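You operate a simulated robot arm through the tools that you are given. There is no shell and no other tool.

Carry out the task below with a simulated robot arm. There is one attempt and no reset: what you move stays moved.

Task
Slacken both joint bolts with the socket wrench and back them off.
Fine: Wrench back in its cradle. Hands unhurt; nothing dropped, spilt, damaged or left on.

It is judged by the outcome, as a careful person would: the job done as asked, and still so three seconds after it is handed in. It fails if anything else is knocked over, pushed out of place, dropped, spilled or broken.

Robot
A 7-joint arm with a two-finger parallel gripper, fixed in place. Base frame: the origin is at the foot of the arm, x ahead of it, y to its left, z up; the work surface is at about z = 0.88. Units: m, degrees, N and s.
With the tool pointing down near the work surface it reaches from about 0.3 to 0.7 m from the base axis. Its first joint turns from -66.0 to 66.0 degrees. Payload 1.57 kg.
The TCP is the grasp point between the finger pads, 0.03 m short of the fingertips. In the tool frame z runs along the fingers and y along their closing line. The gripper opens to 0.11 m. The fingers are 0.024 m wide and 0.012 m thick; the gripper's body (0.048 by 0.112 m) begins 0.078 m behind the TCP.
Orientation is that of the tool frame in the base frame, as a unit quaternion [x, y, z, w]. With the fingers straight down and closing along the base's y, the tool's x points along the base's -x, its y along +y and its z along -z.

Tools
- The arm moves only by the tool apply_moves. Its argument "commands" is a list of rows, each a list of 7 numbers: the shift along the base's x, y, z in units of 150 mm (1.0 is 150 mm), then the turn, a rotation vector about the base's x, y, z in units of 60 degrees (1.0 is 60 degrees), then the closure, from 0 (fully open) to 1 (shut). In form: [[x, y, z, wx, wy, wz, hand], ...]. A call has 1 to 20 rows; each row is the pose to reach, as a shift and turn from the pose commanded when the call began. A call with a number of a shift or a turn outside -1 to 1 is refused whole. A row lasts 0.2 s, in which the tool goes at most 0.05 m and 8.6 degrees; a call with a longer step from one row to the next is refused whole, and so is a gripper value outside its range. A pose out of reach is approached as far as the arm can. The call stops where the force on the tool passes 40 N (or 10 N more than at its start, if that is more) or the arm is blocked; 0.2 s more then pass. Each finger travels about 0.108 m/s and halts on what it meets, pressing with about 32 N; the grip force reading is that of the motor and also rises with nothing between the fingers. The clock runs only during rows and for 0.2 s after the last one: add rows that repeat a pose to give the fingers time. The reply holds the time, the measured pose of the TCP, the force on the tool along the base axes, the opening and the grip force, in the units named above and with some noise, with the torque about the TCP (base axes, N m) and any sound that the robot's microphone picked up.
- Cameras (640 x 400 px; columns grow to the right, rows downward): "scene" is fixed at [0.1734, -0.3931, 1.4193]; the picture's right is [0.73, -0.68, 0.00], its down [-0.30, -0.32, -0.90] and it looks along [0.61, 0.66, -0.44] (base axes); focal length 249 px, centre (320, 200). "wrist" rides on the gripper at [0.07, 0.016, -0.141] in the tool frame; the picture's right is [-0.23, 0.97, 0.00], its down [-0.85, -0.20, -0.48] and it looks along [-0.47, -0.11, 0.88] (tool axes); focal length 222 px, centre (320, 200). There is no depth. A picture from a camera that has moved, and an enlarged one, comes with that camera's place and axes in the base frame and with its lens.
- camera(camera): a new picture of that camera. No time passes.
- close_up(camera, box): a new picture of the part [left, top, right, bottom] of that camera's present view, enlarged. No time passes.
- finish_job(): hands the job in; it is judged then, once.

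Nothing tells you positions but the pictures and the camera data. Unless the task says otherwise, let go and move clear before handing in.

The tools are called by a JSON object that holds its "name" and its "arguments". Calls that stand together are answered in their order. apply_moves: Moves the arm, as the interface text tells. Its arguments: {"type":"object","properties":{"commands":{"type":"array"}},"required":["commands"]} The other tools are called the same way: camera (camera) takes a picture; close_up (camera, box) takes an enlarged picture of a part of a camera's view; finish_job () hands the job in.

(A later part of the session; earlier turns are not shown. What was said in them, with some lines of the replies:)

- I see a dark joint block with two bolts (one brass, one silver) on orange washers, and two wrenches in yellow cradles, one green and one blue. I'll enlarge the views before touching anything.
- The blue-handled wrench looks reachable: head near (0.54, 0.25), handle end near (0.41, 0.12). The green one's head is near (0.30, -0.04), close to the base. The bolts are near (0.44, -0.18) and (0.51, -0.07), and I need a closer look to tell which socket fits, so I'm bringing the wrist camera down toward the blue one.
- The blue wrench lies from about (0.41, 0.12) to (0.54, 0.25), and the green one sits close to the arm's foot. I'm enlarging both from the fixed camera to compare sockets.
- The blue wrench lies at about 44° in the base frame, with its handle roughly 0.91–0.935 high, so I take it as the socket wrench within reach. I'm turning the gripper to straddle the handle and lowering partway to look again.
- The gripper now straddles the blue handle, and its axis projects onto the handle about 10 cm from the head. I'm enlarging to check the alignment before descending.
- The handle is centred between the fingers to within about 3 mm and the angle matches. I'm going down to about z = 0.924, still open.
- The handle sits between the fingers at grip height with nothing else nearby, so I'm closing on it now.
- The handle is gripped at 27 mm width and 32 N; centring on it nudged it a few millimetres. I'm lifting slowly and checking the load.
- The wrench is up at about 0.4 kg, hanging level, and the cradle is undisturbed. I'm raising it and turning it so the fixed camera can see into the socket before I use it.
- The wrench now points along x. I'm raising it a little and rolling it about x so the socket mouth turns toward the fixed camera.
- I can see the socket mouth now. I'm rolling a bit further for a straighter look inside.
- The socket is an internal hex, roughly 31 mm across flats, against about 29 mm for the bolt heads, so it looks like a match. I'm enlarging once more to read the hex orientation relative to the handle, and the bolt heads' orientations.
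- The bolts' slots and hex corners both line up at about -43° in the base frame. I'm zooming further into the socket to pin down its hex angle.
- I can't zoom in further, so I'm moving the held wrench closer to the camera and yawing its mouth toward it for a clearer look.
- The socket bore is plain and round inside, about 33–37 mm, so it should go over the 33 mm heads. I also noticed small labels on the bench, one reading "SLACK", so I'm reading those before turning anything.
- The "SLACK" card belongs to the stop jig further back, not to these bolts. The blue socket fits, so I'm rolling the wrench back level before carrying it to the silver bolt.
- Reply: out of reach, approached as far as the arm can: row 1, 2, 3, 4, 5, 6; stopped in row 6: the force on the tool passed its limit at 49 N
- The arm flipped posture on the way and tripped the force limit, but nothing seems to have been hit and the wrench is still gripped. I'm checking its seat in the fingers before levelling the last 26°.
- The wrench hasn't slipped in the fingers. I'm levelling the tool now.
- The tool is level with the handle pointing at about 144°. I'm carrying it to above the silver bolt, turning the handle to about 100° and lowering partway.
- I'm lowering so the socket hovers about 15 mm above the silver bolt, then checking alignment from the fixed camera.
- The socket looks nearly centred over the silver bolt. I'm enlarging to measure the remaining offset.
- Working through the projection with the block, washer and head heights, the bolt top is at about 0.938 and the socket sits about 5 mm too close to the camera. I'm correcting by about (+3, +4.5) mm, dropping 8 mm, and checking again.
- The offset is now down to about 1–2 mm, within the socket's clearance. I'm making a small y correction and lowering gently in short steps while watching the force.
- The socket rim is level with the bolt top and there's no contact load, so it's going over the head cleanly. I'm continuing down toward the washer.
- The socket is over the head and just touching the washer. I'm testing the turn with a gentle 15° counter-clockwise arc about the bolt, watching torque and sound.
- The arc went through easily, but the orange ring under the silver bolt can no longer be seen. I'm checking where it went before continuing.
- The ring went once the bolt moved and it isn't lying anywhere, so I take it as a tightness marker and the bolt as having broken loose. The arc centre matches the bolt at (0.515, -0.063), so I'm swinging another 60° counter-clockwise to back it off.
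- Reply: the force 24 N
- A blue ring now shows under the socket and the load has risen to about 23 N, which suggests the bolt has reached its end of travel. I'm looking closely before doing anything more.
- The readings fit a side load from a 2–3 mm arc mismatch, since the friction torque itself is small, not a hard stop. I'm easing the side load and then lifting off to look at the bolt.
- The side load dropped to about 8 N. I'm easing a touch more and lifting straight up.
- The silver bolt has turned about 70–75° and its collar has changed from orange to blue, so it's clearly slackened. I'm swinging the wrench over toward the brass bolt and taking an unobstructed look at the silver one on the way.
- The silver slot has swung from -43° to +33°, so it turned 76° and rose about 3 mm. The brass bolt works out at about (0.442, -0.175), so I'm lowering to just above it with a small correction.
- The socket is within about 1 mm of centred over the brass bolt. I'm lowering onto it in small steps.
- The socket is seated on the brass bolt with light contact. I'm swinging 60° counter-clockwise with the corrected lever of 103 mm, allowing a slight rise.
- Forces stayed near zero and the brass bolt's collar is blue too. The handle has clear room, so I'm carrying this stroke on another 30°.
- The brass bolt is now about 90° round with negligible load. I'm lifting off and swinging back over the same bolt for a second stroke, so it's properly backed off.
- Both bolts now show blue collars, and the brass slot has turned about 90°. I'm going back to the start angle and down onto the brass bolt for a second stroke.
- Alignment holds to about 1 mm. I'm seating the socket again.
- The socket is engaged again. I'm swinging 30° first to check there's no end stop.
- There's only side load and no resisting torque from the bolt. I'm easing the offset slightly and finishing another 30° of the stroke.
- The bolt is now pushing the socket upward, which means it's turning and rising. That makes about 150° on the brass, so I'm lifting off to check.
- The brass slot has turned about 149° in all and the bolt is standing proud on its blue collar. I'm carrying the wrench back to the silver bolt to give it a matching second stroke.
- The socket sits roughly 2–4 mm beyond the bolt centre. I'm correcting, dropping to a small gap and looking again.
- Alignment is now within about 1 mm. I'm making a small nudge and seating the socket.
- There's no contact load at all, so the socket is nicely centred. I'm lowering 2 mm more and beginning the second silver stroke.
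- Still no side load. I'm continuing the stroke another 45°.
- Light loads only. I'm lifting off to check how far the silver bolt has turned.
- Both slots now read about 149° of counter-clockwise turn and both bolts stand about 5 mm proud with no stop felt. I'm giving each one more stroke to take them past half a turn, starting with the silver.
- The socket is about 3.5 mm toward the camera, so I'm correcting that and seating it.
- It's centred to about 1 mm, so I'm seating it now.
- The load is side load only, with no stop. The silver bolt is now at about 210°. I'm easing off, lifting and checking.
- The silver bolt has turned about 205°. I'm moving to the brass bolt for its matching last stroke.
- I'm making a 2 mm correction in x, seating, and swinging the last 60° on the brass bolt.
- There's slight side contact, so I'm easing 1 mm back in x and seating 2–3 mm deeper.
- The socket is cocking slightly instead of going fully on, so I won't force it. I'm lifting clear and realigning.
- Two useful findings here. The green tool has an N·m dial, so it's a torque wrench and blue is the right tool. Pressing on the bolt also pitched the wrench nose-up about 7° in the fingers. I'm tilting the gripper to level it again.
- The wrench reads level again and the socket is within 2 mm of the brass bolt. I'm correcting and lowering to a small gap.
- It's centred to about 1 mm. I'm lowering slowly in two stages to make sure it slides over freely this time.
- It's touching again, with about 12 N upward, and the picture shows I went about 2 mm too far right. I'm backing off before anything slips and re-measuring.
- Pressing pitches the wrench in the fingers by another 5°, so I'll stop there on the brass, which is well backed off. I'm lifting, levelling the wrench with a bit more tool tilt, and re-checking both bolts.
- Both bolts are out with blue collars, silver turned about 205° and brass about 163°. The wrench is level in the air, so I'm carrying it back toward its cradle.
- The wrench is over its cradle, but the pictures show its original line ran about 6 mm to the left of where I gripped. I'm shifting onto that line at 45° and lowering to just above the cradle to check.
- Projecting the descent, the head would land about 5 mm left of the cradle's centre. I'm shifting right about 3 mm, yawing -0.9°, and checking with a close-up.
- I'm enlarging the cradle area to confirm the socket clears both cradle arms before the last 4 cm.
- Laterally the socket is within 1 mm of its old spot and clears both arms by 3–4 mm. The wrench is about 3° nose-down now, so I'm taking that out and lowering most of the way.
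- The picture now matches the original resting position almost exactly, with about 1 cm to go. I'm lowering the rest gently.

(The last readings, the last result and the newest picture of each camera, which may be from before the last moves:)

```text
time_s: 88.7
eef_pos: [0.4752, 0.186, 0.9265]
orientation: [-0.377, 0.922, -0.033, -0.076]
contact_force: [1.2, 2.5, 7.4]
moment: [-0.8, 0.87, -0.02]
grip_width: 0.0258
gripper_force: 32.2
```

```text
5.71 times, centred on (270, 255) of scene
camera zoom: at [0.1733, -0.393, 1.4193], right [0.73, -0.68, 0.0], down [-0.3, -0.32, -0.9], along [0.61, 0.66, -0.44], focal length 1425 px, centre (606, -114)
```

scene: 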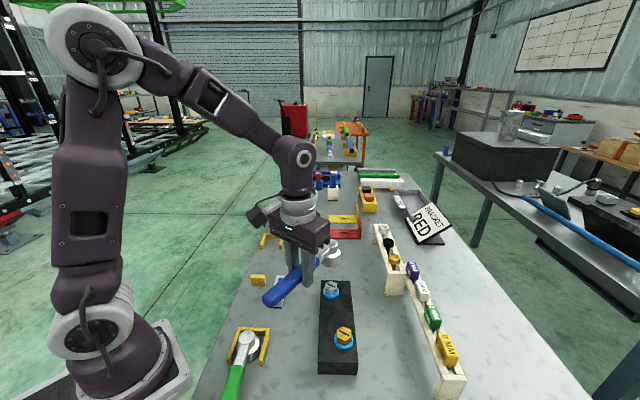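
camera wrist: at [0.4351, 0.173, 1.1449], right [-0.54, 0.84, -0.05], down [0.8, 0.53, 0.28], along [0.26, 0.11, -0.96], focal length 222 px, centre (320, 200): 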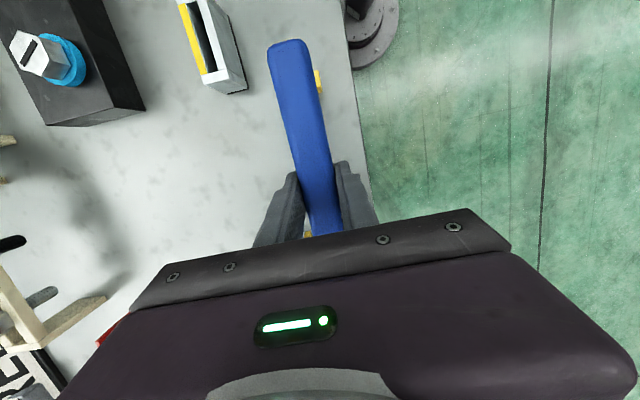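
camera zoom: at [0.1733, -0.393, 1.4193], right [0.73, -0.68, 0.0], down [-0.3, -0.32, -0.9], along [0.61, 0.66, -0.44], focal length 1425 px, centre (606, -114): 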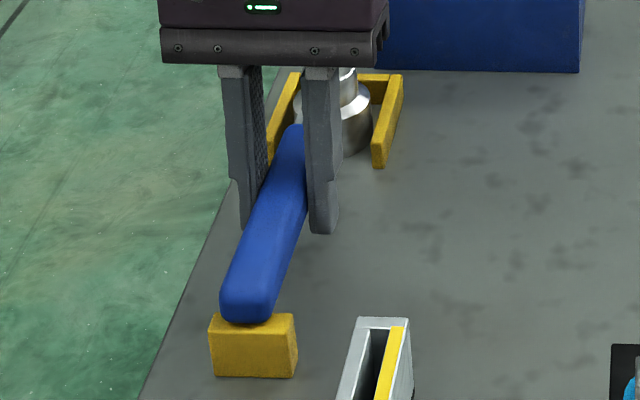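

The handle has touched the rest block and the socket is inside the cradle. I'm opening the fingers gently to let it settle.

{"name": "apply_moves", "arguments": {"commands": [[0, 0, 0, 0, 0, 0, 0.7], [0, 0, 0, 0, 0, 0, 0.6], [0, 0, 0, 0, 0, 0, 0.4], [0, 0, 0, 0, 0, 0, 0.2], [0, 0, 0, 0, 0, 0, 0.2]]}}

{"name": "close_up", "arguments": {"camera": "scene", "box": [240, 220, 300, 290]}}

{"name": "camera", "arguments": {"camera": "wrist"}}

```text
time_s: 89.9
eef_pos: [0.4757, 0.1852, 0.9278]
orientation: [-0.377, 0.923, -0.031, -0.077]
contact_force: [-0.4, -1.1, -0.2]
moment: [0.01, 0.0, 0.02]
grip_width: 0.0877
gripper_force: 0.2
```

```text
5.71 times, centred on (270, 255) of scene
camera zoom: at [0.1734, -0.3931, 1.4193], right [0.73, -0.68, 0.0], down [-0.3, -0.32, -0.9], along [0.61, 0.66, -0.44], focal length 1425 px, centre (606, -114)
```

zoom: 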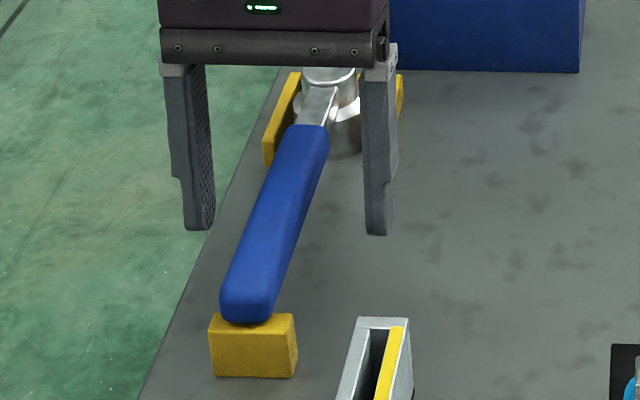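

```text
taken
camera wrist: at [0.4316, 0.1655, 1.0811], right [-0.52, 0.85, -0.04], down [0.8, 0.5, 0.33], along [0.3, 0.14, -0.94], focal length 222 px, centre (320, 200)
```

wrist: 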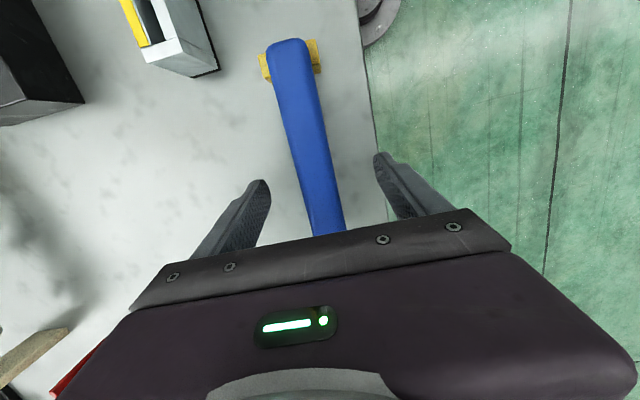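

The wrench is sitting back in its cradle on its rest. The brass bolt is short of the silver one (163° against 205°), so I'm straightening the tool around the handle for a fresh, level grip and one clean last stroke.

{"name": "apply_moves", "arguments": {"commands": [[0, 0, 0, 0.037, -0.038, 0, 0.1], [0, 0, 0, 0.074, -0.076, 0, 0], [0, 0, 0, 0.11, -0.114, 0, 0], [0, 0, 0, 0.11, -0.114, 0, 0]]}}

{"name": "camera", "arguments": {"camera": "wrist"}}

{"name": "close_up", "arguments": {"camera": "scene", "box": [235, 215, 305, 295]}}

```text
time_s: 90.9
eef_pos: [0.4745, 0.1856, 0.9279]
orientation: [-0.378, 0.926, 0.0, 0.001]
contact_force: [0.2, 1.1, -0.2]
moment: [-0.01, -0.01, -0.01]
grip_width: 0.1099
gripper_force: 0.1
```

```text
taken
camera wrist: at [0.4142, 0.1486, 1.0721], right [-0.52, 0.85, 0.0], down [0.75, 0.46, 0.48], along [0.41, 0.25, -0.88], focal length 222 px, centre (320, 200)
```

wrist: 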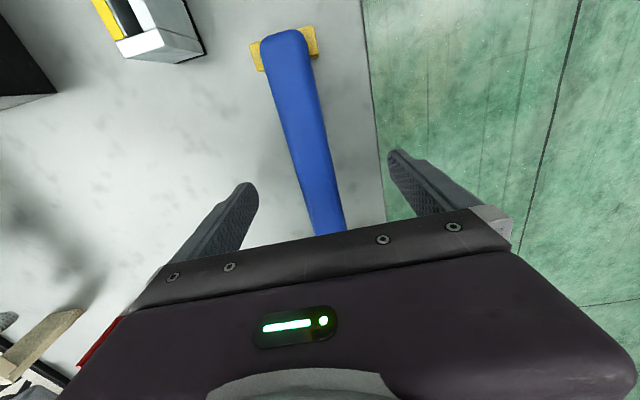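

```text
5.00 times, centred on (270, 255) of scene
camera zoom: at [0.1734, -0.3931, 1.4193], right [0.73, -0.68, 0.0], down [-0.3, -0.32, -0.9], along [0.61, 0.66, -0.44], focal length 1247 px, centre (570, -75)
```

zoom: 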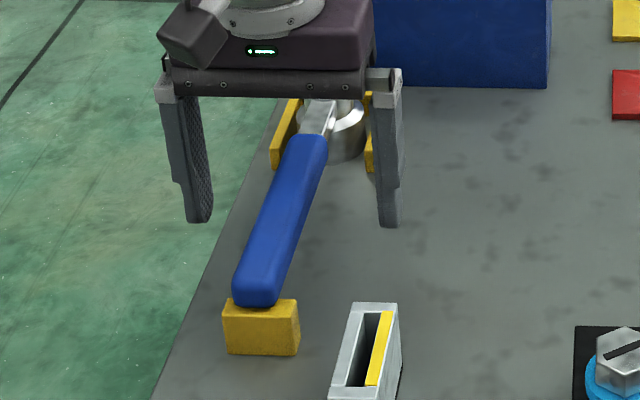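

The tool is vertical with the handle centred. I'm gripping again and lifting clear.

{"name": "apply_moves", "arguments": {"commands": [[0, 0, 0, 0, 0, 0, 0.5], [0, 0, 0, 0, 0, 0, 0.8], [0, 0, 0, 0, 0, 0, 1], [0, 0, 0, 0, 0, 0, 1], [0, 0, 0, 0, 0, 0, 1], [0, 0, 0, 0, 0, 0, 1]]}}

{"name": "apply_moves", "arguments": {"commands": [[0, 0, 0.04, 0, 0, 0, 1], [0, 0, 0.1, 0, 0, 0, 1], [0, 0, 0.25, 0, 0, 0, 1], [0, 0, 0.45, 0, 0, 0, 1], [0, 0, 0.7, 0, 0, 0, 1], [0, 0, 0.9, 0, 0, 0, 1], [0, 0, 0.9, 0, 0, 0, 1]]}}

{"name": "camera", "arguments": {"camera": "wrist"}}

```text
time_s: 92.3
eef_pos: [0.4739, 0.1853, 0.9279]
orientation: [-0.379, 0.926, -0.001, 0.001]
contact_force: [-1.2, 0.8, 0.0]
moment: [0.15, 0.06, 0.02]
grip_width: 0.0256
gripper_force: 32.1
```

```text
time_s: 93.9
eef_pos: [0.4758, 0.1845, 1.0653]
orientation: [-0.379, 0.925, 0.0, 0.001]
contact_force: [0.0, 0.1, -4.1]
moment: [-0.11, 0.06, 0.0]
grip_width: 0.0258
gripper_force: 32.3
```

```text
taken
camera wrist: at [0.415, 0.1485, 1.2093], right [-0.52, 0.85, 0.0], down [0.75, 0.46, 0.48], along [0.41, 0.25, -0.88], focal length 222 px, centre (320, 200)
```

wrist: 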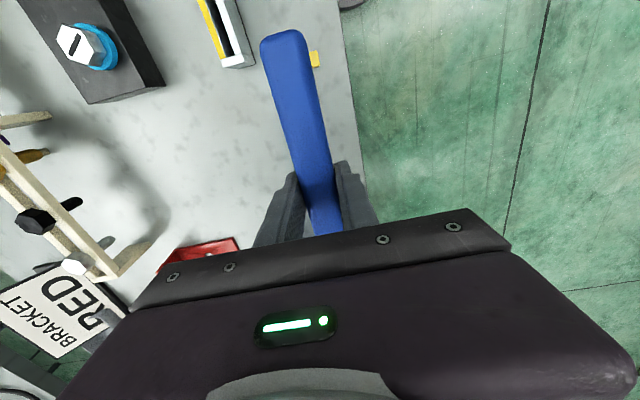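

The grip is clean and level. I'm carrying the wrench back over to the brass bolt.

{"name": "apply_moves", "arguments": {"commands": [[-0.033, -0.117, 0, 0, 0, -0.125, 1], [-0.067, -0.233, 0, 0, 0, -0.25, 1], [-0.1, -0.35, 0, 0, 0, -0.375, 1], [-0.133, -0.467, 0, 0, 0, -0.5, 1], [-0.167, -0.583, 0, 0, 0, -0.625, 1], [-0.2, -0.7, 0, 0, 0, -0.75, 1], [-0.233, -0.817, 0, 0, 0, -0.875, 1], [-0.267, -0.933, 0, 0, 0, -1.0, 1]]}}

{"name": "apply_moves", "arguments": {"commands": [[-0.035, -0.123, 0, 0, 0, -0.118, 1], [-0.069, -0.245, 0, 0, 0, -0.236, 1], [-0.104, -0.368, 0, 0, 0, -0.354, 1], [-0.139, -0.49, 0, 0, 0, -0.471, 1], [-0.174, -0.613, 0, 0, 0, -0.589, 1], [-0.208, -0.735, 0, 0, 0, -0.707, 1], [-0.243, -0.858, 0, 0, 0, -0.825, 1], [-0.243, -0.858, -0.2, 0, 0, -0.825, 1], [-0.243, -0.858, -0.4, 0, 0, -0.825, 1], [-0.243, -0.858, -0.44, 0, 0, -0.825, 1], [-0.243, -0.858, -0.44, 0, 0, -0.825, 1]]}}

{"name": "close_up", "arguments": {"camera": "scene", "box": [324, 310, 364, 360]}}

{"name": "close_up", "arguments": {"camera": "scene", "box": [280, 280, 370, 370]}}

```text
time_s: 95.7
eef_pos: [0.4346, 0.0464, 1.0642]
orientation: [0.136, 0.991, -0.001, -0.001]
contact_force: [0.1, -0.3, -3.9]
moment: [0.02, 0.15, 0.01]
grip_width: 0.0255
gripper_force: 32.2
```

```text
time_s: 98.1
eef_pos: [0.4006, -0.0819, 0.9981]
orientation: [0.537, 0.844, 0.0, 0.0]
contact_force: [-0.2, -0.8, -4.4]
moment: [0.12, 0.03, 0.01]
grip_width: 0.0256
gripper_force: 31.5
```

```text
8.00 times, centred on (344, 335) of scene
camera zoom: at [0.1734, -0.3931, 1.4193], right [0.73, -0.68, 0.0], down [-0.3, -0.32, -0.9], along [0.61, 0.66, -0.44], focal length 1995 px, centre (128, -880)
```

zoom: 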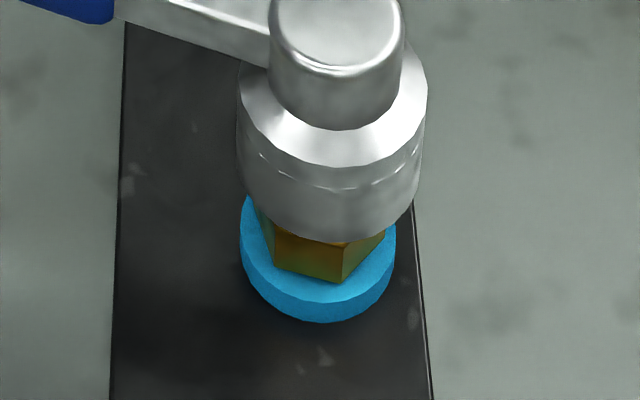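

```text
4.44 times, centred on (325, 325) of scene
camera zoom: at [0.1734, -0.3931, 1.4193], right [0.73, -0.68, 0.0], down [-0.3, -0.32, -0.9], along [0.61, 0.66, -0.44], focal length 1108 px, centre (298, -356)
```

zoom: 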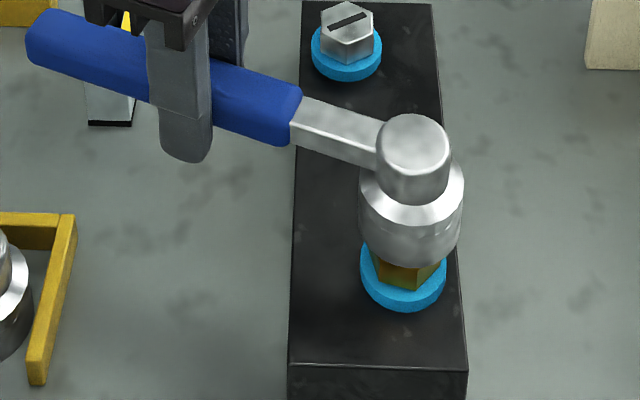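

The wrench is level and about 2 mm off centre. I'm correcting that and lowering only 13 mm, watching for any upward force.

{"name": "apply_moves", "arguments": {"commands": [[-0.0167, -0.003, 0, 0, 0, 0, 1], [-0.0167, -0.003, -0.015, 0, 0, 0, 1], [-0.0167, -0.003, -0.03, 0, 0, 0, 1], [-0.0167, -0.003, -0.03, 0, 0, 0, 1]]}}

{"name": "close_up", "arguments": {"camera": "scene", "box": [324, 310, 364, 360]}}

```text
time_s: 99.1
eef_pos: [0.3963, -0.0845, 0.9931]
orientation: [0.537, 0.844, -0.001, 0.0]
contact_force: [-0.2, -0.5, -4.5]
moment: [0.14, 0.04, 0.02]
grip_width: 0.026
gripper_force: 31.9
```

```text
8.00 times, centred on (344, 335) of scene
camera zoom: at [0.1734, -0.3931, 1.4193], right [0.73, -0.68, 0.0], down [-0.3, -0.32, -0.9], along [0.61, 0.66, -0.44], focal length 1995 px, centre (128, -880)
```

zoom: 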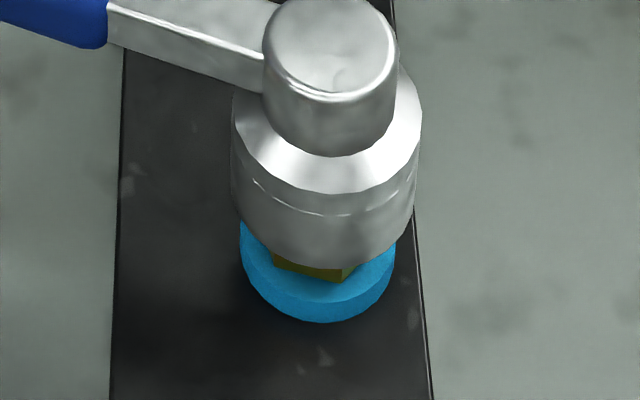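

It's now about 2 mm too near the camera, so I'm correcting that and continuing down in small steps.

{"name": "apply_moves", "arguments": {"commands": [[0.009, 0.01, 0, 0, 0, 0, 1], [0.009, 0.01, -0.015, 0, 0, 0, 1], [0.009, 0.01, -0.035, 0, 0, 0, 1], [0.009, 0.01, -0.055, 0, 0, 0, 1], [0.009, 0.01, -0.055, 0, 0, 0, 1]]}}

{"name": "close_up", "arguments": {"camera": "scene", "box": [324, 310, 364, 360]}}

```text
time_s: 100.3
eef_pos: [0.3986, -0.0819, 0.9857]
orientation: [0.537, 0.844, -0.001, -0.001]
contact_force: [-0.9, -1.1, -3.9]
moment: [-0.06, 0.05, -0.11]
grip_width: 0.0256
gripper_force: 31.9
```

```text
8.00 times, centred on (344, 335) of scene
camera zoom: at [0.1734, -0.3931, 1.4193], right [0.73, -0.68, 0.0], down [-0.3, -0.32, -0.9], along [0.61, 0.66, -0.44], focal length 1995 px, centre (128, -880)
```

zoom: 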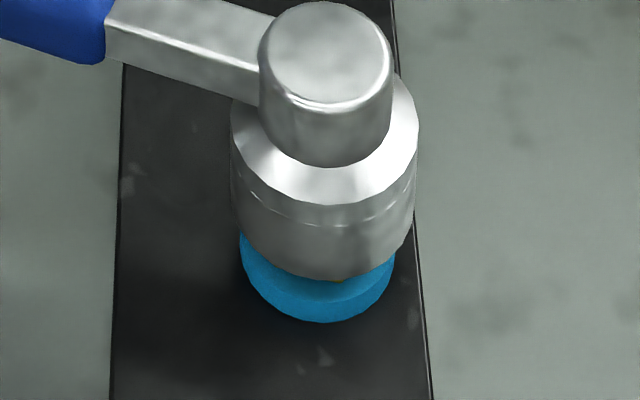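

The rim has slipped over the hex with no upward force. I'm seating a few millimetres deeper.

{"name": "apply_moves", "arguments": {"commands": [[-0.003, -0.004, -0.015, 0, 0, 0, 1], [-0.003, -0.004, -0.03, 0, 0, 0, 1], [-0.003, -0.004, -0.045, 0, 0, 0, 1], [-0.003, -0.004, -0.045, 0, 0, 0, 1]]}}

{"name": "close_up", "arguments": {"camera": "scene", "box": [314, 305, 374, 365]}}

```text
time_s: 101.3
eef_pos: [0.3978, -0.0825, 0.9781]
orientation: [0.537, 0.843, -0.001, 0.0]
contact_force: [-1.8, -1.5, -2.9]
moment: [-0.04, 0.02, -0.15]
grip_width: 0.0258
gripper_force: 32.0
```

```text
6.67 times, centred on (344, 335) of scene
camera zoom: at [0.1734, -0.3931, 1.4193], right [0.73, -0.68, 0.0], down [-0.3, -0.32, -0.9], along [0.61, 0.66, -0.44], focal length 1662 px, centre (160, -700)
```

zoom: 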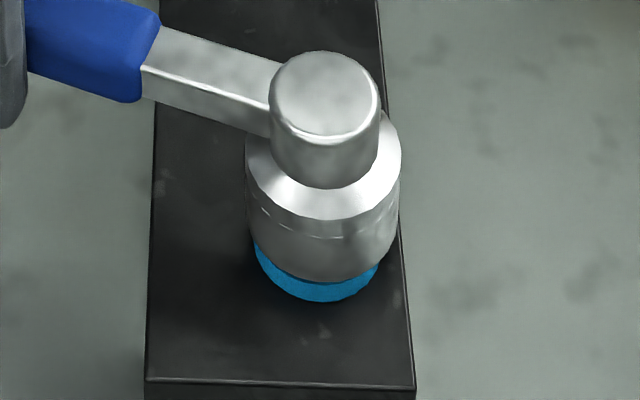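

Properly seated now. I'm making the 60° counter-clockwise swing, rising with the bolt.

{"name": "apply_moves", "arguments": {"commands": [[-0.0792, -0.0424, 0.002, 0, 0, 0.125, 1], [-0.1522, -0.0947, 0.004, 0, 0, 0.25, 1], [-0.2177, -0.1562, 0.007, 0, 0, 0.375, 1], [-0.2747, -0.2256, 0.009, 0, 0, 0.5, 1], [-0.3221, -0.3019, 0.011, 0, 0, 0.625, 1], [-0.3591, -0.3837, 0.014, 0, 0, 0.75, 1], [-0.3851, -0.4697, 0.016, 0, 0, 0.875, 1], [-0.3997, -0.5583, 0.018, 0, 0, 1.0, 1], [-0.3997, -0.5583, 0.018, 0, 0, 1.0, 1]]}}

{"name": "close_up", "arguments": {"camera": "scene", "box": [304, 300, 374, 370]}}

```text
time_s: 103.3
eef_pos: [0.3367, -0.1675, 0.9822]
orientation: [0.044, 0.999, -0.001, 0.002]
contact_force: [-2.1, -7.4, -5.2]
moment: [-0.32, 0.35, -0.88]
grip_width: 0.0257
gripper_force: 31.8
```

```text
5.71 times, centred on (339, 335) of scene
camera zoom: at [0.1734, -0.3933, 1.4192], right [0.73, -0.68, 0.0], down [-0.3, -0.32, -0.9], along [0.61, 0.66, -0.44], focal length 1425 px, centre (211, -571)
```

zoom: 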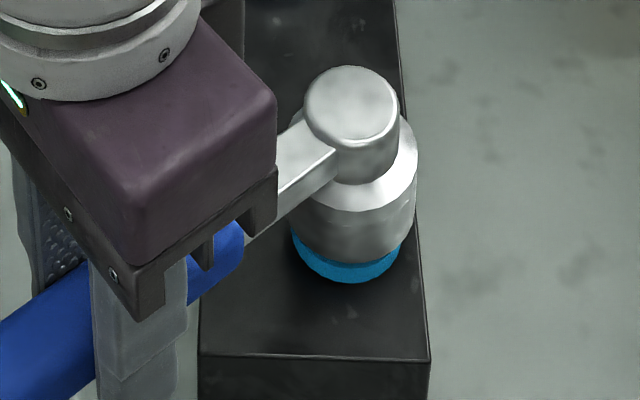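

Loads are small. I'm easing the side contact and lifting off to check the bolt.

{"name": "apply_moves", "arguments": {"commands": [[-0.002, -0.007, 0.01, 0, 0, 0, 1], [-0.002, -0.007, 0.04, 0, 0, 0, 1], [-0.002, -0.007, 0.09, 0, 0, 0, 1], [-0.002, -0.007, 0.16, 0, 0, 0, 1], [-0.002, -0.007, 0.25, 0, 0, 0, 1], [-0.002, -0.007, 0.4, 0, 0, 0, 1], [-0.002, -0.007, 0.55, 0, 0, 0, 1], [-0.002, -0.007, 0.55, 0, 0, 0, 1]]}}

{"name": "close_up", "arguments": {"camera": "scene", "box": [304, 265, 374, 375]}}

{"name": "close_up", "arguments": {"camera": "scene", "box": [324, 318, 364, 360]}}

```text
time_s: 105.1
eef_pos: [0.337, -0.1655, 1.0641]
orientation: [0.044, 0.999, -0.001, 0.0]
contact_force: [-0.7, -0.6, -4.0]
moment: [0.01, 0.14, 0.02]
grip_width: 0.0256
gripper_force: 32.1
```

```text
3.64 times, centred on (339, 320) of scene
camera zoom: at [0.1734, -0.3931, 1.4193], right [0.73, -0.68, 0.0], down [-0.3, -0.32, -0.9], along [0.61, 0.66, -0.44], focal length 907 px, centre (251, -236)
```

zoom: 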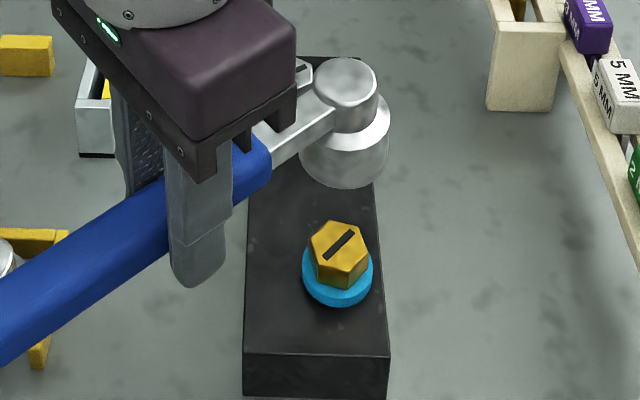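

```text
9.52 times, centred on (344, 339) of scene
camera zoom: at [0.1734, -0.3931, 1.4193], right [0.73, -0.68, 0.0], down [-0.3, -0.32, -0.9], along [0.61, 0.66, -0.44], focal length 2374 px, centre (91, -1124)
```

zoom: 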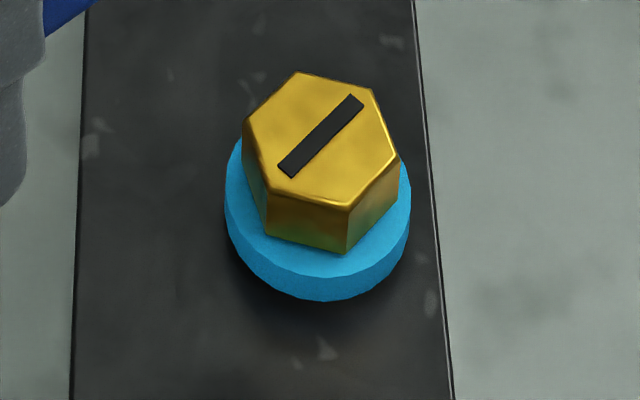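

The brass bolt is now at about 221° and the silver at about 205°, both proud on blue collars. I'm taking the wrench back to its cradle.

{"name": "apply_moves", "arguments": {"commands": [[0.1, 0.2, 0.05, 0, 0, 0.1, 1], [0.2, 0.4, 0.1, 0, 0, 0.2, 1], [0.3, 0.6, 0.1, 0, 0, 0.3, 1], [0.38, 0.78, 0.1, 0, 0, 0.38, 1], [0.467, 0.933, 0.1, 0, 0, 0.41, 1]]}}

{"name": "apply_moves", "arguments": {"commands": [[0.1, 0.2, 0, 0, 0, 0.1, 1], [0.2, 0.4, 0, 0, 0, 0.2, 1], [0.3, 0.6, 0, 0, 0, 0.3, 1], [0.38, 0.78, 0, 0, 0, 0.38, 1], [0.453, 0.96, 0, 0, 0, 0.413, 1]]}}

{"name": "apply_moves", "arguments": {"commands": [[0, 0.2, 0, 0, 0, 0, 1], [0, 0.45, 0, 0, 0, 0, 1], [0, 0.45, -0.1, 0, 0, 0, 1], [0, 0.45, -0.1, 0, 0, 0, 1]]}}

```text
time_s: 106.3
eef_pos: [0.4055, -0.0271, 1.0772]
orientation: [-0.171, 0.985, -0.001, 0.0]
contact_force: [0.1, 0.2, -4.3]
moment: [-0.07, 0.11, 0.04]
grip_width: 0.0259
gripper_force: 32.3
```

```text
time_s: 107.5
eef_pos: [0.4739, 0.1206, 1.0764]
orientation: [-0.378, 0.926, -0.001, 0.0]
contact_force: [-0.2, 0.6, -3.9]
moment: [-0.08, 0.09, -0.02]
grip_width: 0.0256
gripper_force: 31.8
```

```text
time_s: 108.5
eef_pos: [0.4759, 0.1833, 1.0636]
orientation: [-0.378, 0.926, -0.001, 0.0]
contact_force: [-0.5, 1.2, -4.9]
moment: [-0.08, 0.14, -0.01]
grip_width: 0.0255
gripper_force: 32.2
```

I'm over the cradle at the right heading, so I'm lowering to 4 cm above rest and checking alignment.

{"name": "apply_moves", "arguments": {"commands": [[-0.007, 0.012, -0.15, 0, 0, 0, 1], [-0.007, 0.012, -0.3, 0, 0, 0, 1], [-0.007, 0.012, -0.45, 0, 0, 0, 1], [-0.007, 0.012, -0.58, 0, 0, 0, 1], [-0.007, 0.012, -0.65, 0, 0, 0, 1], [-0.007, 0.012, -0.65, 0, 0, 0, 1]]}}

{"name": "close_up", "arguments": {"camera": "scene", "box": [255, 215, 295, 255]}}

{"name": "close_up", "arguments": {"camera": "scene", "box": [245, 240, 285, 290]}}

{"name": "close_up", "arguments": {"camera": "wrist", "box": [240, 30, 400, 240]}}

```text
time_s: 109.9
eef_pos: [0.4741, 0.1855, 0.9632]
orientation: [-0.378, 0.926, -0.001, 0.0]
contact_force: [0.6, 0.0, -4.3]
moment: [-0.08, 0.09, -0.01]
grip_width: 0.026
gripper_force: 31.9
```

```text
10.00 times, centred on (275, 235) of scene
camera zoom: at [0.1734, -0.393, 1.4193], right [0.73, -0.68, 0.0], down [-0.3, -0.32, -0.9], along [0.61, 0.66, -0.44], focal length 2493 px, centre (770, -150)
```

zoom: 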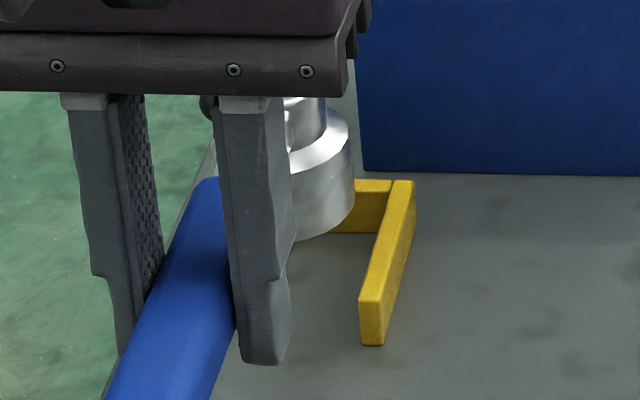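

```text
8.00 times, centred on (265, 265) of scene
camera zoom: at [0.1734, -0.393, 1.4193], right [0.73, -0.68, 0.0], down [-0.3, -0.32, -0.9], along [0.61, 0.66, -0.44], focal length 1995 px, centre (760, -320)
```

zoom: 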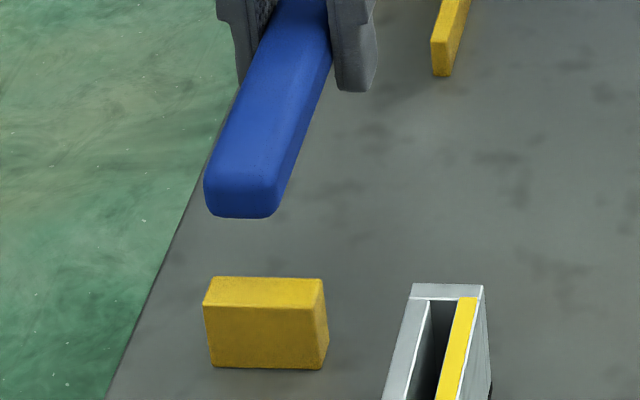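

```text
1.90 times, centred on (320, 135) of wrist
camera zoom: at [0.4127, 0.1483, 1.1077], right [-0.52, 0.85, 0.0], down [0.75, 0.46, 0.48], along [0.41, 0.25, -0.88], focal length 423 px, centre (320, 324)
```

zoom: 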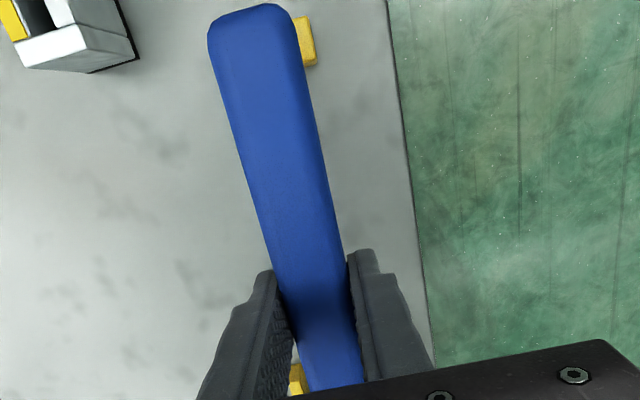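

The projected landing matches the original spot to within about 1 mm and the wrench is level. I'm lowering onto the rest.

{"name": "apply_moves", "arguments": {"commands": [[0, 0, -0.06, 0, 0, 0, 1], [0, 0, -0.12, 0, 0, 0, 1], [0, 0, -0.17, 0, 0, 0, 1], [0, 0, -0.205, 0, 0, 0, 1], [0, 0, -0.225, 0, 0, 0, 1], [0, 0, -0.235, 0, 0, 0, 1], [0, 0, -0.235, 0, 0, 0, 1]]}}

{"name": "close_up", "arguments": {"camera": "scene", "box": [240, 220, 300, 290]}}

```text
time_s: 111.5
eef_pos: [0.4741, 0.186, 0.9294]
orientation: [-0.378, 0.926, -0.001, 0.001]
contact_force: [-2.0, -1.5, 4.6]
moment: [-0.62, 0.84, 0.03]
grip_width: 0.0257
gripper_force: 31.9
```

```text
5.71 times, centred on (270, 255) of scene
camera zoom: at [0.1733, -0.3931, 1.4193], right [0.73, -0.68, 0.0], down [-0.3, -0.32, -0.9], along [0.61, 0.66, -0.44], focal length 1425 px, centre (606, -114)
```

zoom: 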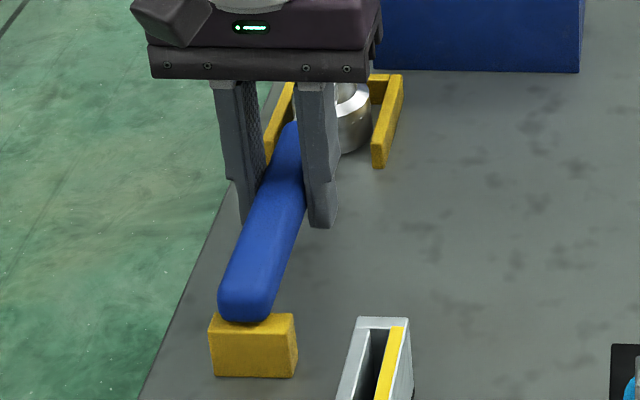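

The handle is on the rest and the socket is a millimetre or so above the bench. I'm settling slightly lower and then opening.

{"name": "apply_moves", "arguments": {"commands": [[0, 0, -0.008, 0, 0, 0, 1], [0, 0, -0.008, 0, 0, 0, 0.75], [0, 0, -0.008, 0, 0, 0, 0.65], [0, 0, -0.008, 0, 0, 0, 0.5], [0, 0, -0.008, 0, 0, 0, 0.25], [0, 0, -0.008, 0, 0, 0, 0], [0, 0, -0.008, 0, 0, 0, 0]]}}

{"name": "close_up", "arguments": {"camera": "scene", "box": [240, 220, 300, 290]}}

{"name": "camera", "arguments": {"camera": "wrist"}}

```text
time_s: 113.1
eef_pos: [0.4743, 0.1873, 0.928]
orientation: [-0.378, 0.926, -0.001, 0.001]
contact_force: [0.4, 0.1, 0.2]
moment: [-0.02, 0.02, 0.0]
grip_width: 0.1103
gripper_force: 0.1
```

```text
5.71 times, centred on (270, 255) of scene
camera zoom: at [0.1734, -0.3931, 1.4193], right [0.73, -0.68, 0.0], down [-0.3, -0.32, -0.9], along [0.61, 0.66, -0.44], focal length 1425 px, centre (606, -114)
```

zoom: 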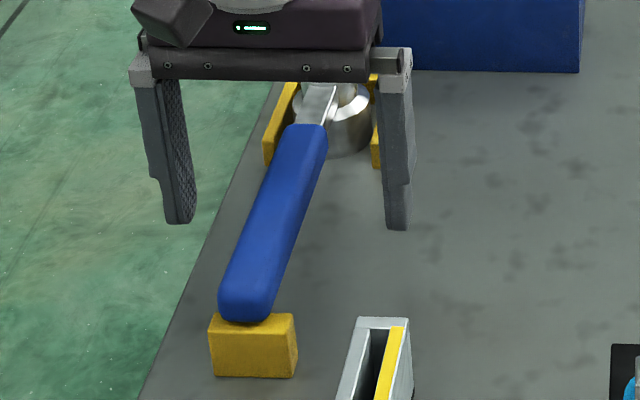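

```text
taken
camera wrist: at [0.4138, 0.1494, 1.0733], right [-0.52, 0.85, 0.0], down [0.75, 0.46, 0.48], along [0.41, 0.25, -0.88], focal length 222 px, centre (320, 200)
```

wrist: 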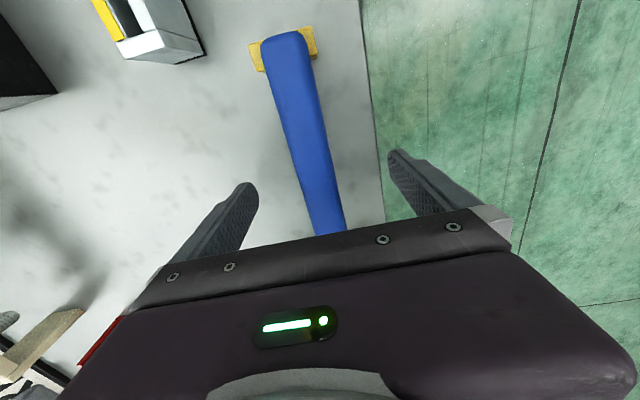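

The wrench lies in its cradle with its handle on the rest. I'm raising the open gripper straight up and clear, then checking the whole scene.

{"name": "apply_moves", "arguments": {"commands": [[0, 0, 0.1, 0, 0, 0, 0], [0, 0, 0.3, 0, 0, 0, 0], [0, 0, 0.55, 0, 0, 0, 0], [0, 0, 0.8, 0, 0, 0, 0], [0, 0, 1.0, 0, 0, 0, 0], [0, 0, 1.0, 0, 0, 0, 0]]}}

{"name": "apply_moves", "arguments": {"commands": [[-0.05, -0.15, 0.2, 0, 0, -0.12, 0], [-0.1, -0.3, 0.4, 0, 0, -0.24, 0], [-0.15, -0.45, 0.6, 0, 0, -0.36, 0], [-0.2, -0.6, 0.8, 0, 0, -0.48, 0], [-0.25, -0.75, 0.9, 0, 0, -0.6, 0], [-0.3, -0.9, 0.95, 0, 0, -0.72, 0], [-0.3, -0.9, 0.95, 0, 0, -0.72, 0]]}}

{"name": "camera", "arguments": {"camera": "scene"}}

{"name": "camera", "arguments": {"camera": "wrist"}}

{"name": "close_up", "arguments": {"camera": "scene", "box": [245, 225, 295, 290]}}

{"name": "close_up", "arguments": {"camera": "scene", "box": [305, 265, 375, 380]}}

```text
time_s: 114.5
eef_pos: [0.4704, 0.1872, 1.0789]
orientation: [-0.378, 0.926, -0.001, 0.001]
contact_force: [-0.3, -0.4, -0.4]
moment: [-0.04, 0.01, 0.02]
grip_width: 0.1101
gripper_force: 0.1
```

```text
time_s: 116.1
eef_pos: [0.4258, 0.051, 1.2235]
orientation: [-0.01, 1.0, -0.001, 0.0]
contact_force: [-0.1, 0.6, -0.6]
moment: [0.0, 0.0, -0.02]
grip_width: 0.11
gripper_force: 0.0
```

```text
taken
```

scene: 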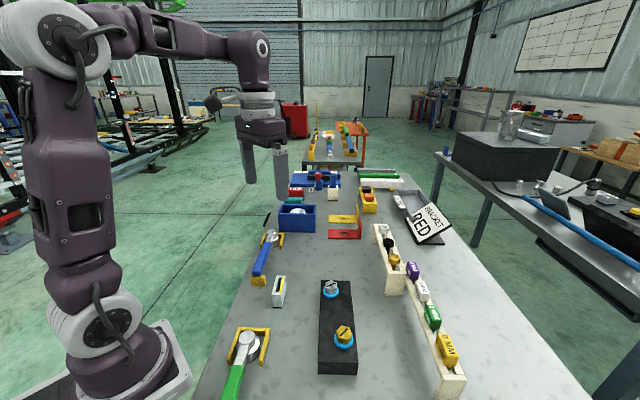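

```text
taken
camera wrist: at [0.3577, 0.067, 1.3673], right [0.21, 0.98, 0.0], down [0.86, -0.18, 0.48], along [0.47, -0.1, -0.88], focal length 222 px, centre (320, 200)
```

wrist: 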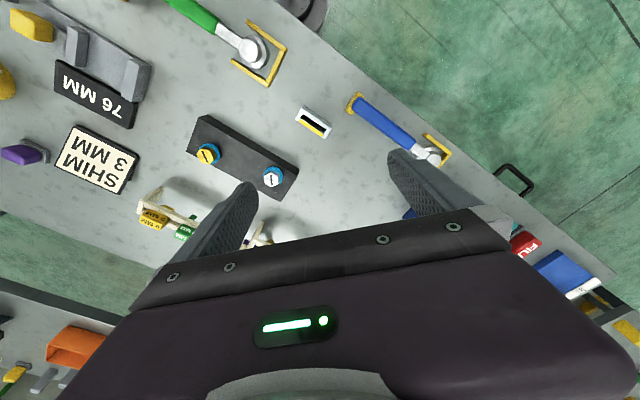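

```text
6.15 times, centred on (270, 258) of scene
camera zoom: at [0.1734, -0.3931, 1.4193], right [0.73, -0.68, 0.0], down [-0.3, -0.32, -0.9], along [0.61, 0.66, -0.44], focal length 1534 px, centre (628, -154)
```

zoom: 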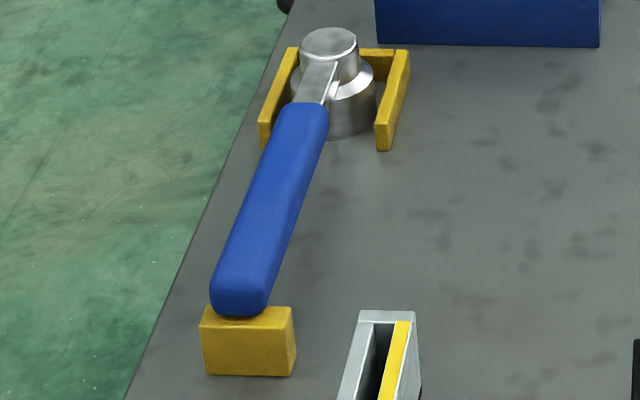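

```text
3.48 times, centred on (340, 322) of scene
camera zoom: at [0.1734, -0.3931, 1.4193], right [0.73, -0.68, 0.0], down [-0.3, -0.32, -0.9], along [0.61, 0.66, -0.44], focal length 867 px, centre (250, -226)
```

zoom: 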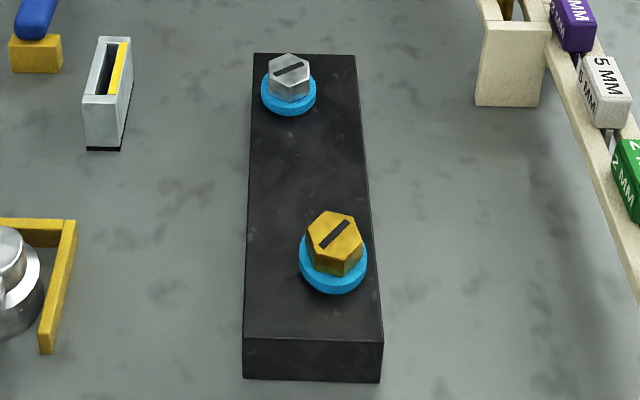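

The blue socket wrench is back in its cradle, almost exactly where it started. Both joint bolts are slackened and backed off more than half a turn, standing on their blue collars, and nothing else has moved. The gripper is empty and clear, so I'm handing in.

{"name": "finish_job", "arguments": {}}

```text
The job is handed in.
```

Both joint bolts are slackened and backed off, and the blue socket wrench is back in its cradle. I've handed the job in, and no verdict has come back yet.

- **Bolts:** reading the slots in the heads, the silver bolt turned about 205° counter-clockwise and the brass about 221°. Both stand several millimetres proud, and the collar under each changed from orange to blue. The task didn't say how far to back them off, so I took each past half a turn.
- **Wrench:** I used the blue one because the green tool has an N·m dial, which makes it a torque wrench. The blue wrench now rests in its cradle with its handle on the rest block, within a millimetre or two of where it started.
- **Problems along the way:** the arm tripped its force limit once in mid-air, with no sign that it hit anything. On two tries at the brass bolt the socket caught on the head and tilted the wrench in the fingers. I lifted off both times, set the wrench back in its cradle, gripped it afresh and finished that bolt cleanly.
- **Everything else:** in the last pictures nothing else had moved, and the gripper was empty and clear.
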